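You operate a simulated robot arm through the tools that you are given. There is no shell and no other tool. Be economical: measure what you need, move in short steps, check, and stop when the job is done.

The job below is to be done with a simulated robot arm. You get a single attempt, and the scene is never put back.

JOB
Put the orange glass cylinder from the top of the writing desk on the black castor cup and the teal glass cylinder on the small dish.
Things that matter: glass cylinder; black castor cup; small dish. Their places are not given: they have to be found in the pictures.

The check looks at the end state, three seconds after you hand in, the way a careful person would. Anything else that was tipped, shoved, dropped, spilled or broken makes it a failure.

ROBOT AND FRAMES
A 6-joint arm with a two-finger parallel gripper, fixed in place. Base frame: the origin is at the foot of the arm, x ahead of it, y to its left, z up; the work surface is at about z = 0.75. Readings come in m, rad, newtons and seconds.
With the tool pointing down near the work surface it reaches from about 0.26 to 0.68 m from the base axis. Its first joint turns from -1.152 to 1.152 rad. Payload 2.9 kg.
Tool frame: the origin (TCP) lies between the finger pads and is the grasp point; the fingertips stand 0.03 m ahead of it; z points along the fingers, y is the line along which they close. Largest opening 0.11 m; finger width 0.02, thickness 0.01; the body of the gripper, 0.048 by 0.112 m, starts 0.055 m behind the TCP.
Orientation is that of the tool frame in the base frame, as [roll, pitch, yaw] about the fixed x, y, z axes, in that order (R = Rz(yaw) Ry(pitch) Rx(roll)). With the fingers straight down and closing along the base's y, the tool's x points along the base's -x, its y along +y and its z along -z.

CONTROLS
- The arm moves only by the tool step_arm. Its arguments are lists of equal length, an entry for each row: "slide": the shift along the base's x, y, z in m, a list of three; "delta_rot": the turn, a rotation vector about the base's x, y, z in rad, a list of three; "jaw": the opening, from 0 (shut) to 1 (fully open). In form: {"slide": [[dx, dy, dz], ...], "delta_rot": [[rx, ry, rz], ...], "jaw": [jaw, ...]}. A call has 1 to 12 rows; each row shifts and turns the commanded pose from where the row before left it. Each row takes 0.2 s and may step no farther than 0.05 m and 0.15 rad from the row before; otherwise, or with a gripper value out of range, the whole call is refused. Where a pose cannot be reached the arm comes as near as it can. A force on the tool above 40 N (or 10 N above the force at the start of the call, whichever is more), or a blocked arm, ends the call early, and 0.2 s more pass. The fingers move at their own pace (about 0.108 m/s each) and stop on an object; they squeeze with about 27 N. The grip force told is the motor's: it shows also when the fingers shut on nothing. Time passes only in rows, and 0.2 s behind the last, so rows that do not move let the fingers close. The reply holds the time, the measured pose of the TCP, the force on the tool along the base axes, the opening and the grip force, in the units named above and with some noise.
- Cameras (640 x 400 px; columns grow to the right, rows downward): "scene" is fixed at [0.0851, 0.4382, 1.3877]; the picture's right is [-0.76, -0.65, 0.00], its down [-0.41, 0.48, -0.78] and it looks along [0.51, -0.59, -0.63] (base axes); focal length 317 px, centre (320, 200). "wrist" rides on the gripper at [-0.036, 0, -0.057] in the tool frame; the picture's right is [0.00, -1.00, 0.00], its down [0.97, 0.00, -0.24] and it looks along [0.24, 0.00, 0.97] (tool axes); focal length 218 px, centre (320, 200).
- snapshot(camera): a new picture of that camera. It takes no simulated time.
- pixel_to_xyz(camera, pixels): for up to 12 pixels [column, row] of the newest picture of that camera ("zoom" is the newest enlarged one), the place [x, y, z] in the base frame of the surface seen there, good to about 0.003 m, but the place of the scene camera against the robot may be out by one fixed shift of up to 0.018 m in any direction. It takes no simulated time.
- close_up(camera, box): a new picture of the part [left, top, right, bottom] of that camera's present view, enlarged. It takes no simulated time.
- sign_off(): hands the job in; it is judged then, once.

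Keep the steps short. Do not move on a guess: measure, check each grasp and each placing, and mend mistakes. In all there are 60 turns and 30 pictures (those below and enlarged ones count). Leave the gripper open and the arm clear of the work at the hand-in unless told otherwise, and finish with a single line.

The tools are called after "Call:" as a command line: name --argument value ..., lists and objects as JSON in quotes. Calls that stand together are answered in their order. step_arm: Moves the arm, as the interface text tells. Its arguments: {"type":"object","properties":{"slide":{"type":"array","items":{"type":"array","items":{"type":"number"}}},"delta_rot":{"type":"array","items":{"type":"array","items":{"type":"number"}}},"jaw":{"type":"array","items":{"type":"number"}}},"required":["slide","delta_rot","jaw"]} The other tools are called the same way: snapshot (camera) takes a picture; pixel_to_xyz (camera, pixels) gives the place of the surface under pixels of a picture; close_up (camera, box) takes an enlarged picture of a part of a camera's view; sign_off () hands the job in.

At the start:

```text
clock: 0.0
ee_pos: [0.4691, -0.1359, 1.0544]
orientation: [-3.141, 0.002, -3.141]
force: [-0.3, 0.0, -0.3]
opening: 0.1101
grip_force: 0.2
```

scene: 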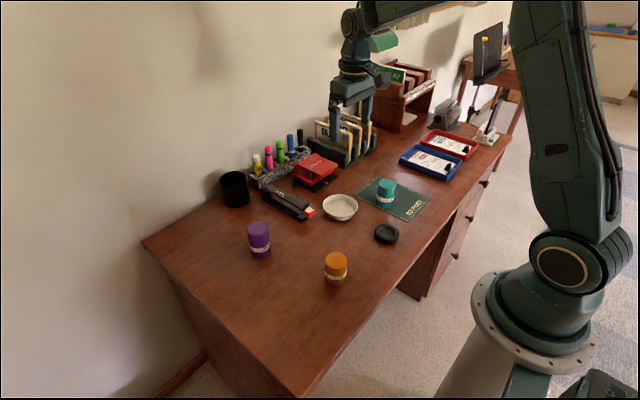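
wrist: 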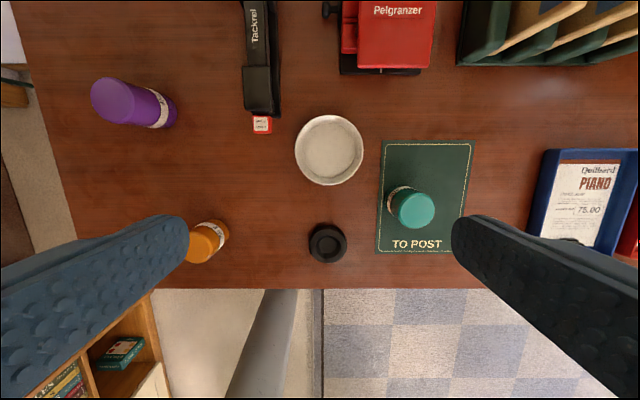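

I see the orange cylinder near (205,242), the teal one at (412,208), the castor cup at (327,242) and the dish at (330,150) in the wrist view. Next I measure them and take a close look.

Call:
pixel_to_xyz --camera "wrist" --pixels '[[199, 246], [218, 228], [327, 242], [327, 228], [311, 243], [344, 243], [330, 150], [297, 150], [363, 150], [416, 209], [395, 205], [350, 270]]'

Call:
close_up --camera "scene" --box '[230, 160, 440, 291]'

Call:
close_up --camera "wrist" --box '[180, 100, 480, 288]'

```text
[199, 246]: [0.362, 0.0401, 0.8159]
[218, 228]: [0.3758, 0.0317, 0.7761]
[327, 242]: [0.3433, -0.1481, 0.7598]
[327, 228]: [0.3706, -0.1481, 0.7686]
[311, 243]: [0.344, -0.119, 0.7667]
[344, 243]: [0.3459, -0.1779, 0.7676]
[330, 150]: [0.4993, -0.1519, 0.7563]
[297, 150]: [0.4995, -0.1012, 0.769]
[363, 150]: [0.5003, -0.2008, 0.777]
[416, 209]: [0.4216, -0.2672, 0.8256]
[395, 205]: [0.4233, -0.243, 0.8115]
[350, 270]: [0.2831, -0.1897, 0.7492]
```

```text
3.05 times, centred on (335, 226) of scene
```

zoom: 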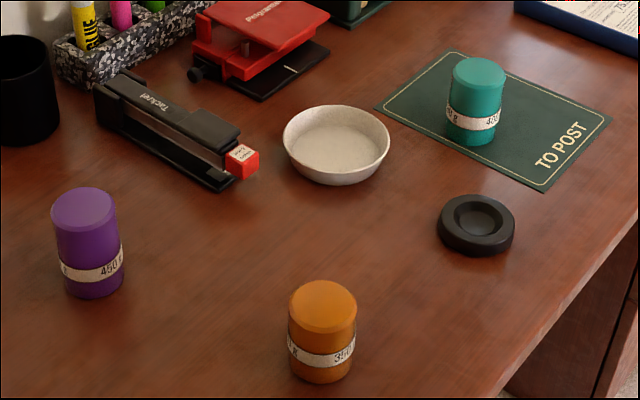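

```text
2.13 times, centred on (330, 194) of wrist
```

zoom: 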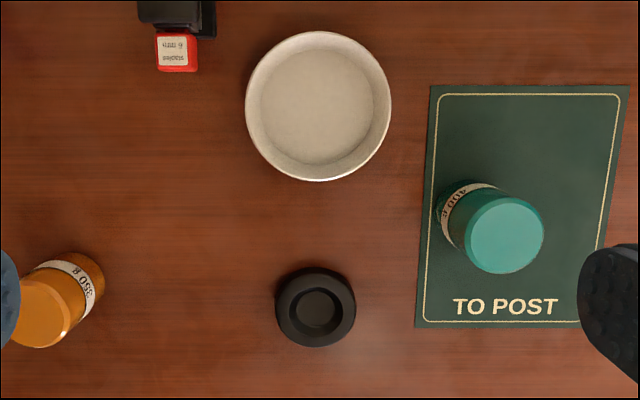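

The cup has a recessed top and the dish has a rim. I measure edges in the enlarged wrist picture: the cylinder tops, the cup recess and the dish.

Call:
pixel_to_xyz --camera "zoom" --pixels '[[505, 234], [470, 234], [540, 234], [505, 200], [505, 268], [40, 313], [318, 272], [318, 342], [318, 33], [318, 178], [294, 306], [336, 306]]'

Call:
pixel_to_xyz --camera "zoom" --pixels '[[318, 288], [318, 328], [318, 308], [280, 308], [352, 308], [250, 106], [387, 106], [318, 106], [270, 106], [365, 106], [455, 210], [90, 270]]'

```text
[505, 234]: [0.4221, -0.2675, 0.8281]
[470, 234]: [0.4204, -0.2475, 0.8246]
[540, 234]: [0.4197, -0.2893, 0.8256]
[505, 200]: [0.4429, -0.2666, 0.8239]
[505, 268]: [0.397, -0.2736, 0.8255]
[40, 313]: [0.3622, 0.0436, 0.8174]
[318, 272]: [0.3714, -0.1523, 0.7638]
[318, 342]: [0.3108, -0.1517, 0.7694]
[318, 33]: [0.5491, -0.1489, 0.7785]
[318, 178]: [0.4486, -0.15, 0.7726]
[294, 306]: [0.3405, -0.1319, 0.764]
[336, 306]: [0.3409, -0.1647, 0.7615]
```

```text
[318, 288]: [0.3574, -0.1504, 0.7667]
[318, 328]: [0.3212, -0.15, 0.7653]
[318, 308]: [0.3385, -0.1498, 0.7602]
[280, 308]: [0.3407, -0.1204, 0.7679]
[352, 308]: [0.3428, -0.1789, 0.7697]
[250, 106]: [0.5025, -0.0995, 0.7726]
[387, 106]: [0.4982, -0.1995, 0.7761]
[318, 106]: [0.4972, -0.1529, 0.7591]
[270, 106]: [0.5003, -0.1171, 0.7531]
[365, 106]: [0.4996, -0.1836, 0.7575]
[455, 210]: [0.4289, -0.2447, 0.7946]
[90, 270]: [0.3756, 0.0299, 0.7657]
```

Teal: centre about (0.421, -0.268), top 0.826. Cup: centre (0.341, -0.150), rim 0.768. Dish: centre (0.499, -0.150), floor 0.757. Next I go above the orange cylinder, at about (0.362, 0.042) and z 0.93.

Call:
step_arm --slide '[[-0.0178, 0.0297, -0.0205], [-0.0178, 0.0297, -0.0205], [-0.0178, 0.0297, -0.0205], [-0.0178, 0.0297, -0.0205], [-0.0178, 0.0297, -0.0205], [-0.0178, 0.0297, -0.0205], [0, 0, 0]]' --delta_rot '[[0, 0, 0], [0, 0, 0], [0, 0, 0], [0, 0, 0], [0, 0, 0], [0, 0, 0], [0, 0, 0]]' --jaw '[1, 1, 1, 1, 1, 1, 1]'

Call:
snapshot --camera "wrist"

```text
clock: 1.6
ee_pos: [0.3645, 0.0453, 0.9331]
orientation: [3.141, -0.002, -3.141]
force: [0.9, -0.6, 0.2]
opening: 0.11
grip_force: 0.0
```

```text
25 pictures are left
```

wrist: 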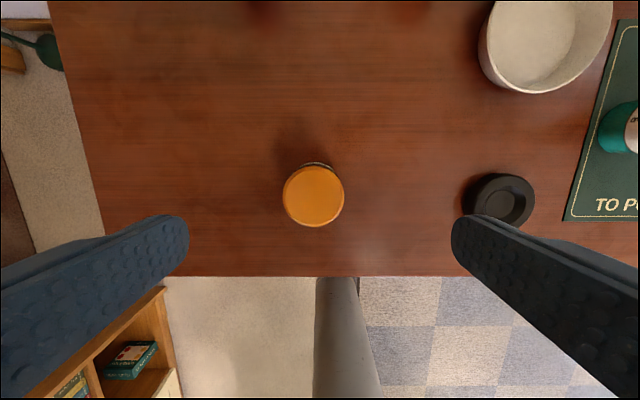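

The orange top is now centred near (313,196), between columns 283 and 344. I measure its centre and edges, and the cup rim again from here.

Call:
pixel_to_xyz --camera "wrist" --pixels '[[313, 196], [286, 196], [341, 196], [313, 169], [313, 224], [502, 204], [480, 180], [531, 212], [520, 181], [485, 218], [511, 205], [250, 200]]'

```text
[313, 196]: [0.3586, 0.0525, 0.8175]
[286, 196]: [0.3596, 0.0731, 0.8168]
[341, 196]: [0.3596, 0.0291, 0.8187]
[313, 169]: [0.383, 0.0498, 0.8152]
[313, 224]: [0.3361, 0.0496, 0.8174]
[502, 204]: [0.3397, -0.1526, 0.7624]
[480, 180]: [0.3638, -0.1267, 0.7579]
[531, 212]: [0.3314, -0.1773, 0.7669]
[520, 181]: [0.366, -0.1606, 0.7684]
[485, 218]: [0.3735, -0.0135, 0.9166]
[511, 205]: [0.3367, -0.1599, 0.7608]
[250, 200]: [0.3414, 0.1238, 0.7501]
```

Orange: centre (0.360, 0.051), top 0.817. I line up, come down to z 0.797 with the jaws open, then close.

Call:
step_arm --slide '[[-0.0048, 0.0057, -0.02], [0, 0, -0.04], [0, 0, -0.04], [0, 0, -0.036], [0, 0, 0], [0, 0, 0], [0, 0, 0], [0, 0, 0], [0, 0, 0]]' --delta_rot '[[0, 0, 0], [0, 0, 0], [0, 0, 0], [0, 0, 0], [0, 0, 0], [0, 0, 0], [0, 0, 0], [0, 0, 0], [0, 0, 0]]' --jaw '[1, 1, 1, 1, 1, 0.6, 0.3, 0.3, 0.3]'

```text
clock: 3.6
ee_pos: [0.3602, 0.049, 0.7957]
orientation: [3.141, 0.002, -3.141]
force: [-0.4, 0.1, 0.5]
opening: 0.051
grip_force: 26.9
```

The fingers stopped at 0.051 with 26.9 N, so the cylinder is held. I lift it 0.06 and check.

Call:
step_arm --slide '[[0, 0, 0.02], [0, 0, 0.04], [0, 0, 0]]' --delta_rot '[[0, 0, 0], [0, 0, 0], [0, 0, 0]]' --jaw '[0.3, 0.3, 0.3]'

Call:
close_up --camera "scene" --box '[230, 160, 440, 291]'

```text
clock: 4.4
ee_pos: [0.3552, 0.0487, 0.8574]
orientation: [3.141, -0.003, 3.141]
force: [-0.5, 1.3, -2.7]
opening: 0.0514
grip_force: 27.2
```

```text
3.05 times, centred on (335, 226) of scene
```

zoom: 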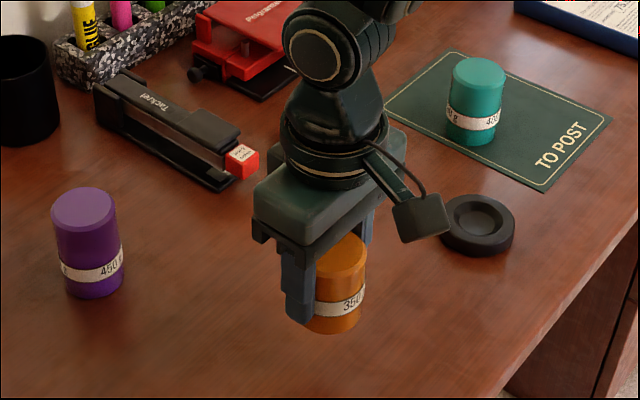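

Orange is held upright and off the desk. I carry it toward the cup at (0.341, -0.150), staying high, then look with the wrist.

Call:
step_arm --slide '[[-0.0033, -0.0397, 0], [-0.0033, -0.0397, 0], [-0.0033, -0.0397, 0], [-0.0033, -0.0397, 0], [-0.0033, -0.0397, 0], [0, 0, 0], [0, 0, 0]]' --delta_rot '[[0, 0, 0], [0, 0, 0], [0, 0, 0], [0, 0, 0], [0, 0, 0], [0, 0, 0], [0, 0, 0]]' --jaw '[0.3, 0.3, 0.3, 0.3, 0.3, 0.3, 0.3]'

Call:
snapshot --camera "wrist"

Call:
close_up --camera "scene" --box '[310, 150, 470, 250]'

```text
clock: 6.0
ee_pos: [0.3411, -0.1496, 0.8512]
orientation: [-3.14, -0.001, 3.141]
force: [-0.7, 0.4, -3.3]
opening: 0.0515
grip_force: 26.9
```

```text
23 pictures are left
```

wrist: 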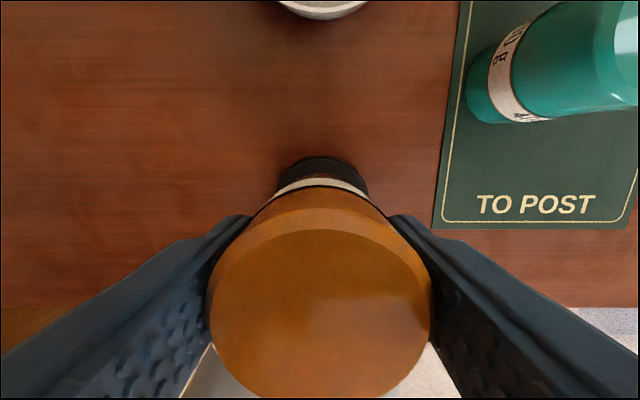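

```text
4.00 times, centred on (390, 200) of scene
```

zoom: 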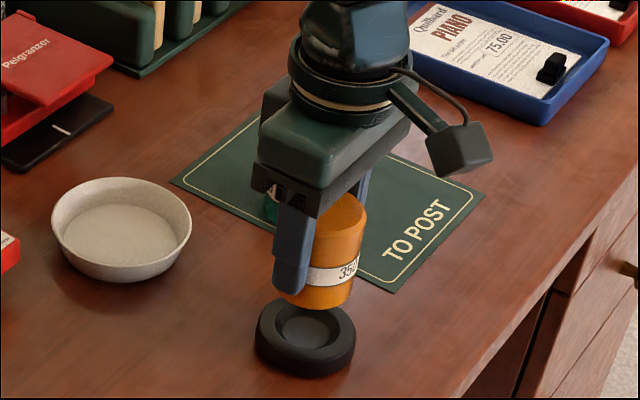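

The cup's far edge is at (324,157), nearly in line with the cylinder. I measure the cup's edge points to confirm.

Call:
pixel_to_xyz --camera "wrist" --pixels '[[323, 162], [323, 172], [300, 172], [346, 172], [320, 255], [320, 235], [320, 392], [212, 300], [428, 300], [323, 182], [284, 182], [364, 182]]'

Call:
close_up --camera "wrist" --box '[240, 120, 400, 220]'

Call:
pixel_to_xyz --camera "zoom" --pixels '[[340, 160], [340, 185], [250, 200], [430, 200], [340, 210], [340, 250]]'

```text
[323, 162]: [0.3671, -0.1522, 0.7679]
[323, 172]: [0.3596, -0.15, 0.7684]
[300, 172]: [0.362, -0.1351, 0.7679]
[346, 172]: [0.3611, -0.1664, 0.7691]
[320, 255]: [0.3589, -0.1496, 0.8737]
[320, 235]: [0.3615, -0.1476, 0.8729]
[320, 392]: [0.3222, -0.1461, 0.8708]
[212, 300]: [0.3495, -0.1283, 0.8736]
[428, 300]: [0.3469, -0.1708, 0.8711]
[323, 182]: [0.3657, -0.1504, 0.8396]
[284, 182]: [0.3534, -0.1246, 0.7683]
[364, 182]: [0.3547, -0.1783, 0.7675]
```

```text
4.00 times, centred on (320, 170) of wrist
```

zoom: 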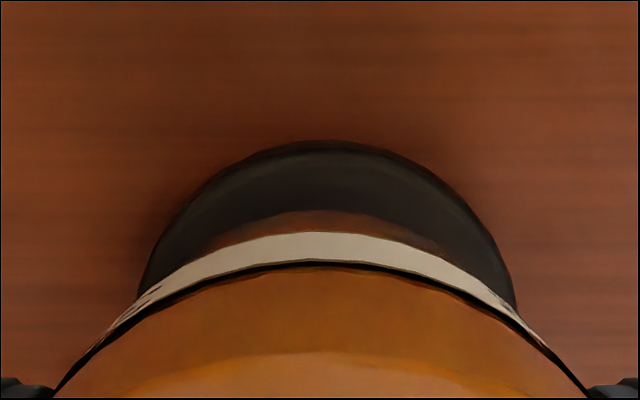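

```text
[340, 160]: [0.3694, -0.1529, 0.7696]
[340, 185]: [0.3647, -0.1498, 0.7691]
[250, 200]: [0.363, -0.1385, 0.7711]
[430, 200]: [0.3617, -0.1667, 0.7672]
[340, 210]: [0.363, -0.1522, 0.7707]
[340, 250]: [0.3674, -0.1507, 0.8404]
```

The cup centre is about (0.341, -0.151) and the cylinder about (0.342, -0.1495). I shift 1 mm and lower 0.030, leaving about 6 mm to the rim.

Call:
step_arm --slide '[[-0.0005, -0.001, 0], [0, 0, -0.015], [0, 0, -0.015], [0, 0, 0], [0, 0, 0]]' --delta_rot '[[0, 0, 0], [0, 0, 0], [0, 0, 0], [0, 0, 0], [0, 0, 0]]' --jaw '[0.3, 0.3, 0.3, 0.3, 0.3]'

Call:
close_up --camera "scene" --box '[340, 180, 436, 240]'

```text
clock: 7.2
ee_pos: [0.3418, -0.1499, 0.8245]
orientation: [-3.141, 0.0, -3.141]
force: [0.6, 0.5, -3.3]
opening: 0.0514
grip_force: 26.9
```

```text
6.67 times, centred on (388, 210) of scene
```

zoom: 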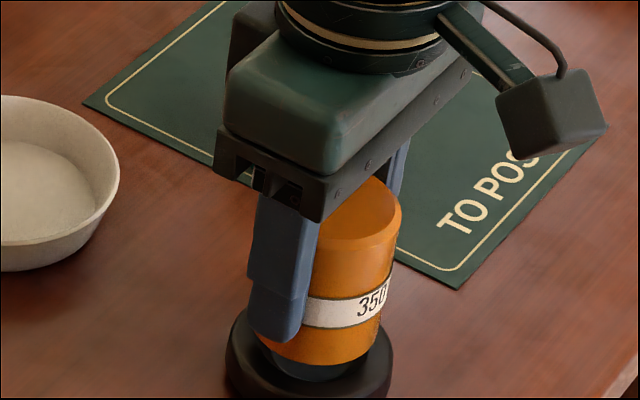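

It sits over the cup, with a small gap. I lower in 2 mm rows and watch the force (about -3.3 N while hanging).

Call:
step_arm --slide '[[0, 0, -0.002], [0, 0, -0.002], [0, 0, 0]]' --delta_rot '[[0, 0, 0], [0, 0, 0], [0, 0, 0]]' --jaw '[0.3, 0.3, 0.3]'

```text
clock: 8.0
ee_pos: [0.3399, -0.151, 0.821]
orientation: [3.142, -0.001, 3.141]
force: [-0.5, 0.6, -3.0]
opening: 0.0511
grip_force: 26.8
```

No contact yet. I go on with 1 mm rows.

Call:
step_arm --slide '[[0, 0, -0.001], [0, 0, -0.001], [0, 0, 0]]' --delta_rot '[[0, 0, 0], [0, 0, 0], [0, 0, 0]]' --jaw '[0.3, 0.3, 0.3]'

```text
clock: 8.8
ee_pos: [0.3399, -0.1505, 0.8195]
orientation: [-3.141, 0.001, -3.142]
force: [-0.2, 0.3, -3.9]
opening: 0.0514
grip_force: 27.0
```

Call:
step_arm --slide '[[0, 0, -0.001], [0, 0, -0.001], [0, 0, -0.001], [0, 0, 0]]' --delta_rot '[[0, 0, 0], [0, 0, 0], [0, 0, 0], [0, 0, 0]]' --jaw '[0.3, 0.3, 0.3, 0.3]'

```text
clock: 9.8
ee_pos: [0.3404, -0.1522, 0.8163]
orientation: [-3.142, 0.001, 3.141]
force: [-0.4, 0.0, -2.4]
opening: 0.0513
grip_force: 27.4
```

Still hanging (-2.4 N). I lower further, again in 1 mm rows.

Call:
step_arm --slide '[[0, 0, -0.001], [0, 0, -0.001], [0, 0, 0]]' --delta_rot '[[0, 0, 0], [0, 0, 0], [0, 0, 0]]' --jaw '[0.3, 0.3, 0.3]'

Call:
close_up --camera "scene" --box '[340, 190, 436, 250]'

```text
clock: 10.6
ee_pos: [0.3407, -0.1509, 0.8156]
orientation: [-3.141, -0.001, 3.14]
force: [-0.1, -0.3, 1.9]
opening: 0.0515
grip_force: 26.0
```

```text
6.67 times, centred on (388, 220) of scene
```

zoom: 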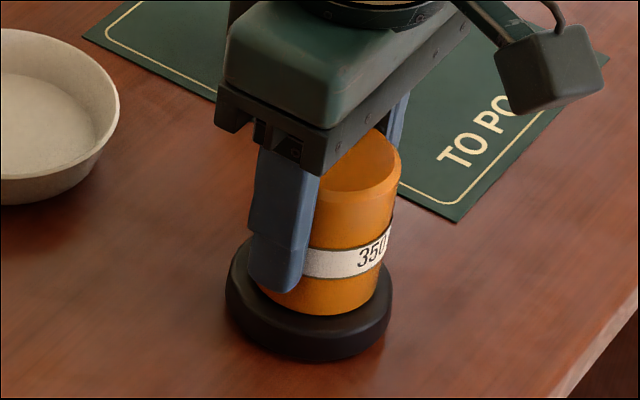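

The force rose to +1.9 N and the picture shows the cylinder seated on the rim, centred. I open slowly, then rise straight up.

Call:
step_arm --slide '[[0, 0, 0], [0, 0, 0], [0, 0, 0], [0, 0, 0], [0, 0, 0.03], [0, 0, 0.04], [0, 0, 0.04], [0, 0, 0]]' --delta_rot '[[0, 0, 0], [0, 0, 0], [0, 0, 0], [0, 0, 0], [0, 0, 0], [0, 0, 0], [0, 0, 0], [0, 0, 0]]' --jaw '[0.52, 0.6, 0.75, 0.8, 0.8, 0.8, 0.8, 0.8]'

Call:
close_up --camera "scene" --box '[310, 150, 470, 250]'

Call:
snapshot --camera "wrist"

```text
clock: 12.4
ee_pos: [0.3417, -0.1493, 0.9244]
orientation: [-3.14, 0.002, 3.141]
force: [-0.2, -0.1, -0.1]
opening: 0.0879
grip_force: 0.1
```

```text
4.00 times, centred on (390, 200) of scene
```

zoom: 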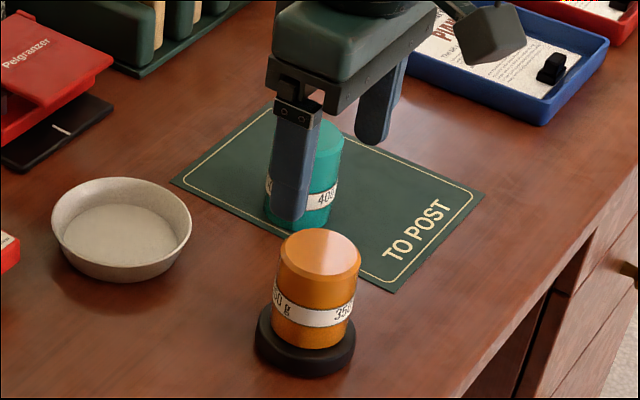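

```text
17 pictures are left
```

wrist: 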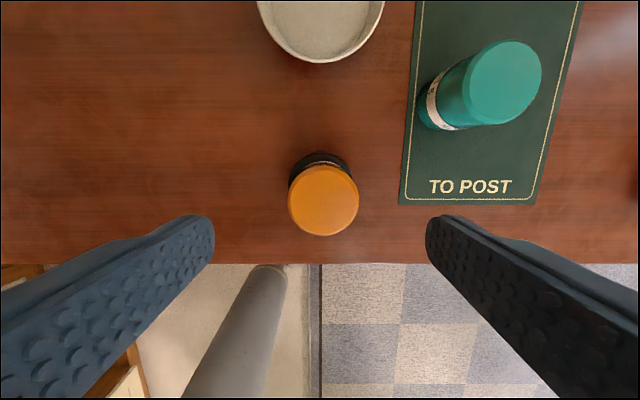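

Orange stands upright and centred on the cup. Next I go above the teal cylinder at about (0.421, -0.268), z 0.94, and look.

Call:
step_arm --slide '[[0.02, -0.0294, 0.004], [0.02, -0.0294, 0.004], [0.02, -0.0294, 0.004], [0.02, -0.0294, 0.003], [0, 0, 0], [0, 0, 0]]' --delta_rot '[[0, 0, 0], [0, 0, 0], [0, 0, 0], [0, 0, 0], [0, 0, 0], [0, 0, 0]]' --jaw '[1, 1, 1, 1, 1, 1]'

Call:
snapshot --camera "wrist"

```text
clock: 13.8
ee_pos: [0.4218, -0.2668, 0.9384]
orientation: [3.14, -0.001, 3.142]
force: [-0.6, -0.7, -0.3]
opening: 0.11
grip_force: 0.0
```

```text
16 pictures are left
```

wrist: 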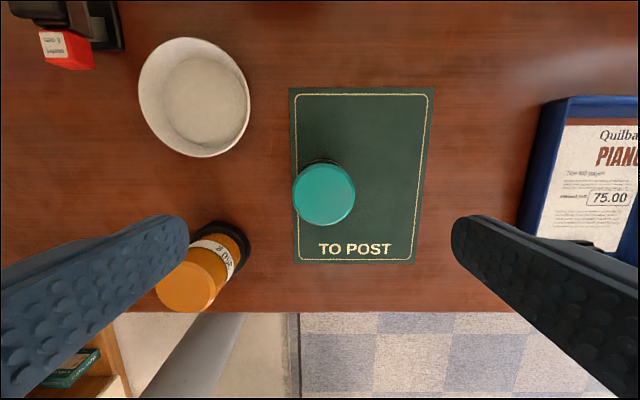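

The teal top is at (324,193). I measure it, and the dish rim and floor again.

Call:
pixel_to_xyz --camera "wrist" --pixels '[[324, 193], [296, 193], [352, 193], [324, 166], [324, 221], [205, 100], [142, 97], [247, 97], [195, 40], [195, 155], [170, 100], [240, 100]]'

```text
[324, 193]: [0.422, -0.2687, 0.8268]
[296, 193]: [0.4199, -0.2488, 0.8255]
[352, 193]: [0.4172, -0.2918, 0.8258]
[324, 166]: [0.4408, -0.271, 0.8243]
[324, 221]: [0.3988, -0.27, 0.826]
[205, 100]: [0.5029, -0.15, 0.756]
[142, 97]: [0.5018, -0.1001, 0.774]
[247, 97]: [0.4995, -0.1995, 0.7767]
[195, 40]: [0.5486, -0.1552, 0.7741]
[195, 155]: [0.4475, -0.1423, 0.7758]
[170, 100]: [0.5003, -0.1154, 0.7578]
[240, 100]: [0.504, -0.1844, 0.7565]
```

Teal: centre (0.420, -0.270), top 0.826. Dish confirmed at (0.499, -0.150). I come down to z 0.805 and close; this grip is high enough to keep the fingertips above the dish rim later.

Call:
step_arm --slide '[[-0.0007, -0.0017, -0.02], [0, 0, -0.04], [0, 0, -0.04], [0, 0, -0.034], [0, 0, 0], [0, 0, 0], [0, 0, 0], [0, 0, 0], [0, 0, 0]]' --delta_rot '[[0, 0, 0], [0, 0, 0], [0, 0, 0], [0, 0, 0], [0, 0, 0], [0, 0, 0], [0, 0, 0], [0, 0, 0], [0, 0, 0]]' --jaw '[0.85, 0.85, 0.85, 0.85, 0.85, 0.55, 0.3, 0.3, 0.3]'

Call:
step_arm --slide '[[0, 0, 0.02], [0, 0, 0.03], [0, 0, 0.03], [0, 0, 0]]' --delta_rot '[[0, 0, 0], [0, 0, 0], [0, 0, 0], [0, 0, 0]]' --jaw '[0.3, 0.3, 0.3, 0.3]'

Call:
close_up --camera "scene" --box '[310, 130, 470, 230]'

```text
clock: 15.8
ee_pos: [0.4206, -0.271, 0.8053]
orientation: [-3.141, 0.0, 3.141]
force: [1.1, 0.2, -1.1]
opening: 0.0513
grip_force: 26.7
```

```text
clock: 16.8
ee_pos: [0.4197, -0.2705, 0.8848]
orientation: [-3.141, 0.001, 3.142]
force: [-0.2, 0.3, -4.1]
opening: 0.0515
grip_force: 26.8
```

```text
4.00 times, centred on (390, 180) of scene
```

zoom: 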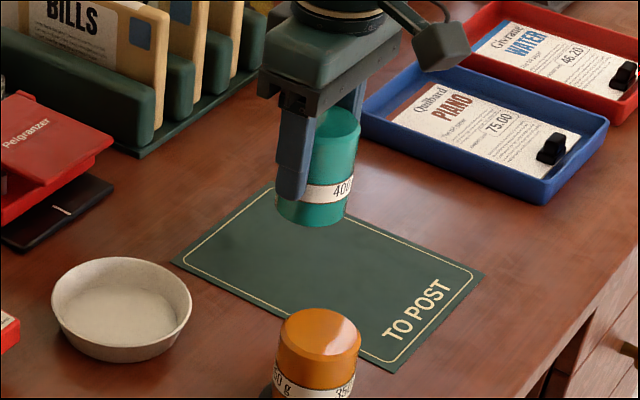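

Teal is held (0.0515, 27 N) and off the mat. I move it first ahead, away from orange, then sideways to the dish centre (0.499, -0.150).

Call:
step_arm --slide '[[0.04, 0, 0], [0.039, 0, 0], [0, 0.04, 0], [0, 0.04, 0], [0, 0.04, 0], [0, 0, 0], [0, 0, 0]]' --delta_rot '[[0, 0, 0], [0, 0, 0], [0, 0, 0], [0, 0, 0], [0, 0, 0], [0, 0, 0], [0, 0, 0]]' --jaw '[0.3, 0.3, 0.3, 0.3, 0.3, 0.3, 0.3]'

Call:
snapshot --camera "wrist"

Call:
close_up --camera "scene" --box '[280, 150, 440, 250]'

```text
clock: 18.4
ee_pos: [0.5014, -0.1512, 0.8865]
orientation: [3.142, 0.0, -3.14]
force: [-0.3, 0.8, -3.7]
opening: 0.0512
grip_force: 27.3
```

```text
14 pictures are left
```

wrist: 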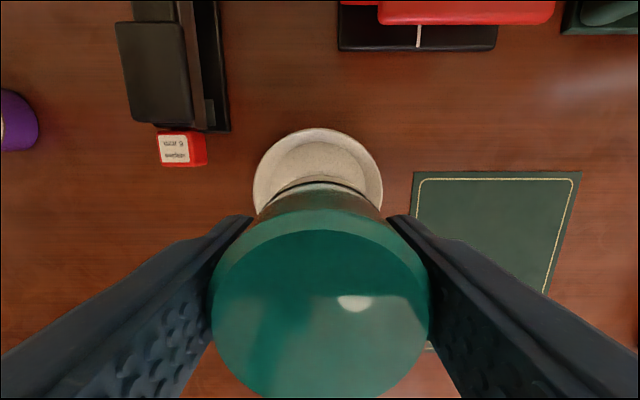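

```text
4.00 times, centred on (360, 200) of scene
```

zoom: 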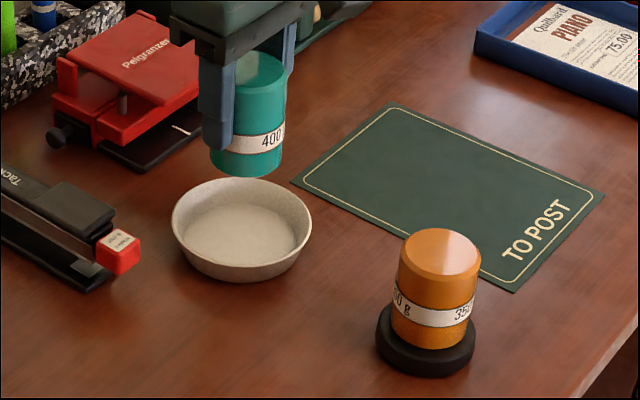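

The dish (columns 254–382, far rim row 128) is centred under the cylinder. I lower 0.066, leaving about 8 mm.

Call:
step_arm --slide '[[0, 0, -0.022], [0, 0, -0.022], [0, 0, -0.022], [0, 0, 0], [0, 0, 0]]' --delta_rot '[[0, 0, 0], [0, 0, 0], [0, 0, 0], [0, 0, 0], [0, 0, 0]]' --jaw '[0.3, 0.3, 0.3, 0.3, 0.3]'

Call:
close_up --camera "scene" --box '[292, 160, 388, 220]'

```text
clock: 19.6
ee_pos: [0.4993, -0.1529, 0.8202]
orientation: [-3.14, 0.001, 3.141]
force: [-1.3, -0.4, -3.2]
opening: 0.0512
grip_force: 27.0
```

```text
6.67 times, centred on (340, 190) of scene
```

zoom: 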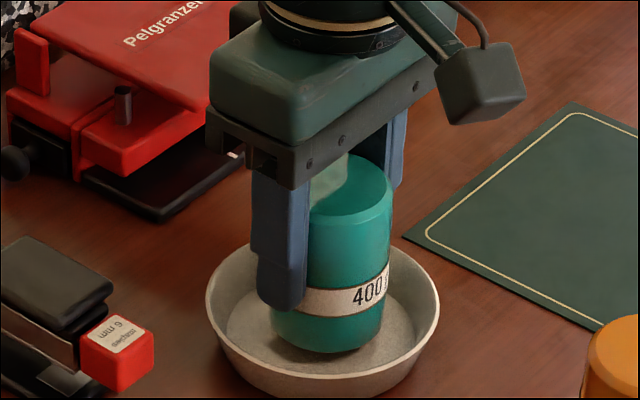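

The cylinder is inside the dish, well centred, with a gap beneath. I lower in small rows.

Call:
step_arm --slide '[[0, 0, -0.002], [0, 0, -0.002], [0, 0, -0.001], [0, 0, 0]]' --delta_rot '[[0, 0, 0], [0, 0, 0], [0, 0, 0], [0, 0, 0]]' --jaw '[0.3, 0.3, 0.3, 0.3]'

Call:
step_arm --slide '[[0, 0, -0.001], [0, 0, -0.001], [0, 0, 0]]' --delta_rot '[[0, 0, 0], [0, 0, 0], [0, 0, 0]]' --jaw '[0.3, 0.3, 0.3]'

```text
clock: 20.6
ee_pos: [0.4993, -0.1513, 0.8143]
orientation: [-3.141, 0.0, 3.14]
force: [0.3, 0.4, -3.1]
opening: 0.0514
grip_force: 26.7
```

```text
clock: 21.4
ee_pos: [0.4986, -0.1509, 0.8131]
orientation: [3.142, 0.0, -3.141]
force: [-0.1, 0.4, -3.6]
opening: 0.0516
grip_force: 27.4
```

Still hanging at -3.6 N. One more small lowering.

Call:
step_arm --slide '[[0, 0, -0.001], [0, 0, 0]]' --delta_rot '[[0, 0, 0], [0, 0, 0]]' --jaw '[0.3, 0.3]'

```text
clock: 22.0
ee_pos: [0.4991, -0.1504, 0.8122]
orientation: [-3.141, -0.001, 3.141]
force: [0.1, 0.2, -3.1]
opening: 0.0513
grip_force: 26.8
```

Call:
step_arm --slide '[[0, 0, -0.001], [0, 0, 0]]' --delta_rot '[[0, 0, 0], [0, 0, 0]]' --jaw '[0.3, 0.3]'

```text
clock: 22.6
ee_pos: [0.4988, -0.151, 0.8116]
orientation: [3.141, -0.001, 3.142]
force: [-0.7, 0.3, -3.4]
opening: 0.0514
grip_force: 26.9
```

No contact yet; another 1 mm.

Call:
step_arm --slide '[[0, 0, -0.001], [0, 0, 0]]' --delta_rot '[[0, 0, 0], [0, 0, 0]]' --jaw '[0.3, 0.3]'

```text
clock: 23.2
ee_pos: [0.4985, -0.1512, 0.8117]
orientation: [-3.141, 0.002, 3.141]
force: [-3.1, 4.0, 12.3]
opening: 0.0514
grip_force: 27.3
```

Contact: force +12.3 N. I ease up 0.5 mm, open moderately (fingertips stay above the rim), then rise.

Call:
step_arm --slide '[[0, 0, 0.0005], [0, 0, 0], [0, 0, 0], [0, 0, 0], [0, 0, 0.02], [0, 0, 0.04], [0, 0, 0.05], [0, 0, 0.05], [0, 0, 0]]' --delta_rot '[[0, 0, 0], [0, 0, 0], [0, 0, 0], [0, 0, 0], [0, 0, 0], [0, 0, 0], [0, 0, 0], [0, 0, 0], [0, 0, 0]]' --jaw '[0.3, 0.52, 0.62, 0.65, 0.65, 0.65, 0.8, 1, 1]'

Call:
snapshot --camera "scene"

Call:
snapshot --camera "wrist"

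Call:
close_up --camera "scene" --box '[280, 150, 440, 250]'

```text
clock: 25.2
ee_pos: [0.4998, -0.1463, 0.9667]
orientation: [3.141, 0.0, 3.14]
force: [-0.1, 0.2, 0.9]
opening: 0.1098
grip_force: 0.0
```

```text
11 pictures are left
```

scene: 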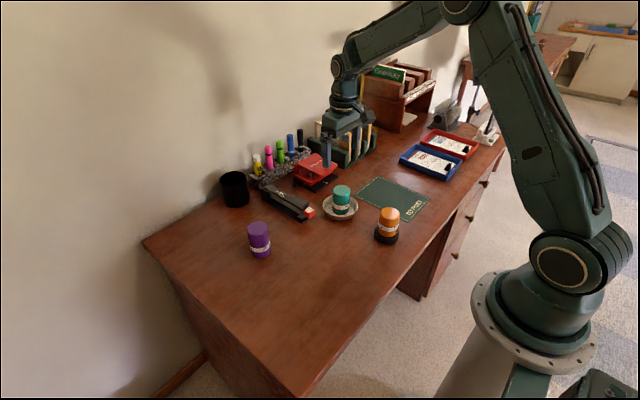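

```text
10 pictures are left
```

wrist: 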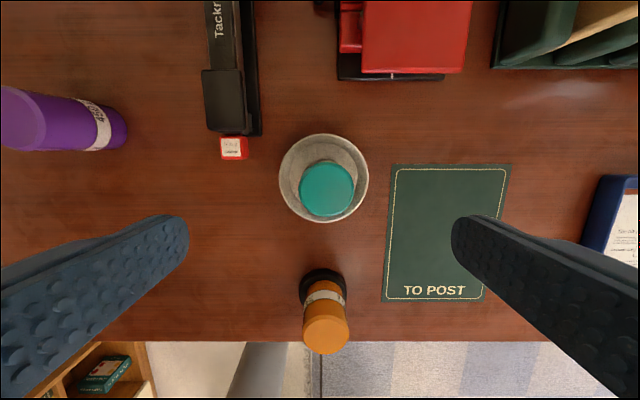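

```text
4.00 times, centred on (360, 200) of scene
```

zoom: 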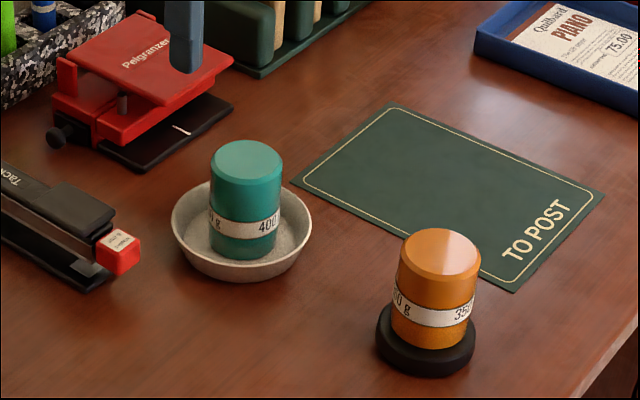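

Both stand upright: teal in the dish, orange on the cup, and nothing else has moved. I check that the tops are level and raise the arm further.

Call:
pixel_to_xyz --camera "wrist" --pixels '[[327, 190], [303, 190], [351, 190], [327, 168], [327, 212], [326, 332], [308, 332], [344, 332], [283, 178], [365, 178], [322, 137]]'

Call:
step_arm --slide '[[0, 0, 0.04], [0, 0, 0.04], [0, 0, 0]]' --delta_rot '[[0, 0, 0], [0, 0, 0], [0, 0, 0]]' --jaw '[1, 1, 1]'

```text
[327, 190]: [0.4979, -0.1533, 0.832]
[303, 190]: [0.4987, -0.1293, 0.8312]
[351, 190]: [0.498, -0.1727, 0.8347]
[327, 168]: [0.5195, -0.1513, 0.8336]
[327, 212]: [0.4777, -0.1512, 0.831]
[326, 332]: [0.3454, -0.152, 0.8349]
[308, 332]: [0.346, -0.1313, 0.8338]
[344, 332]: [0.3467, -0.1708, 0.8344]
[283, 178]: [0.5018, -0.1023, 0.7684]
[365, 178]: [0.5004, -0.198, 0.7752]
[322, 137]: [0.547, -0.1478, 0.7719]
```

```text
clock: 26.0
ee_pos: [0.5022, -0.1489, 1.0478]
orientation: [3.139, 0.0, 3.14]
force: [0.7, 0.2, -0.5]
opening: 0.1102
grip_force: 0.0
```

Both tops are level, at 0.832 and 0.834. The gripper is open and the arm is clear, so I hand in.

Call:
sign_off

```text
The job is handed in.
```

The orange glass cylinder stands on the black castor cup and the teal one stands in the small dish, both upright, with nothing else disturbed in the final pictures.
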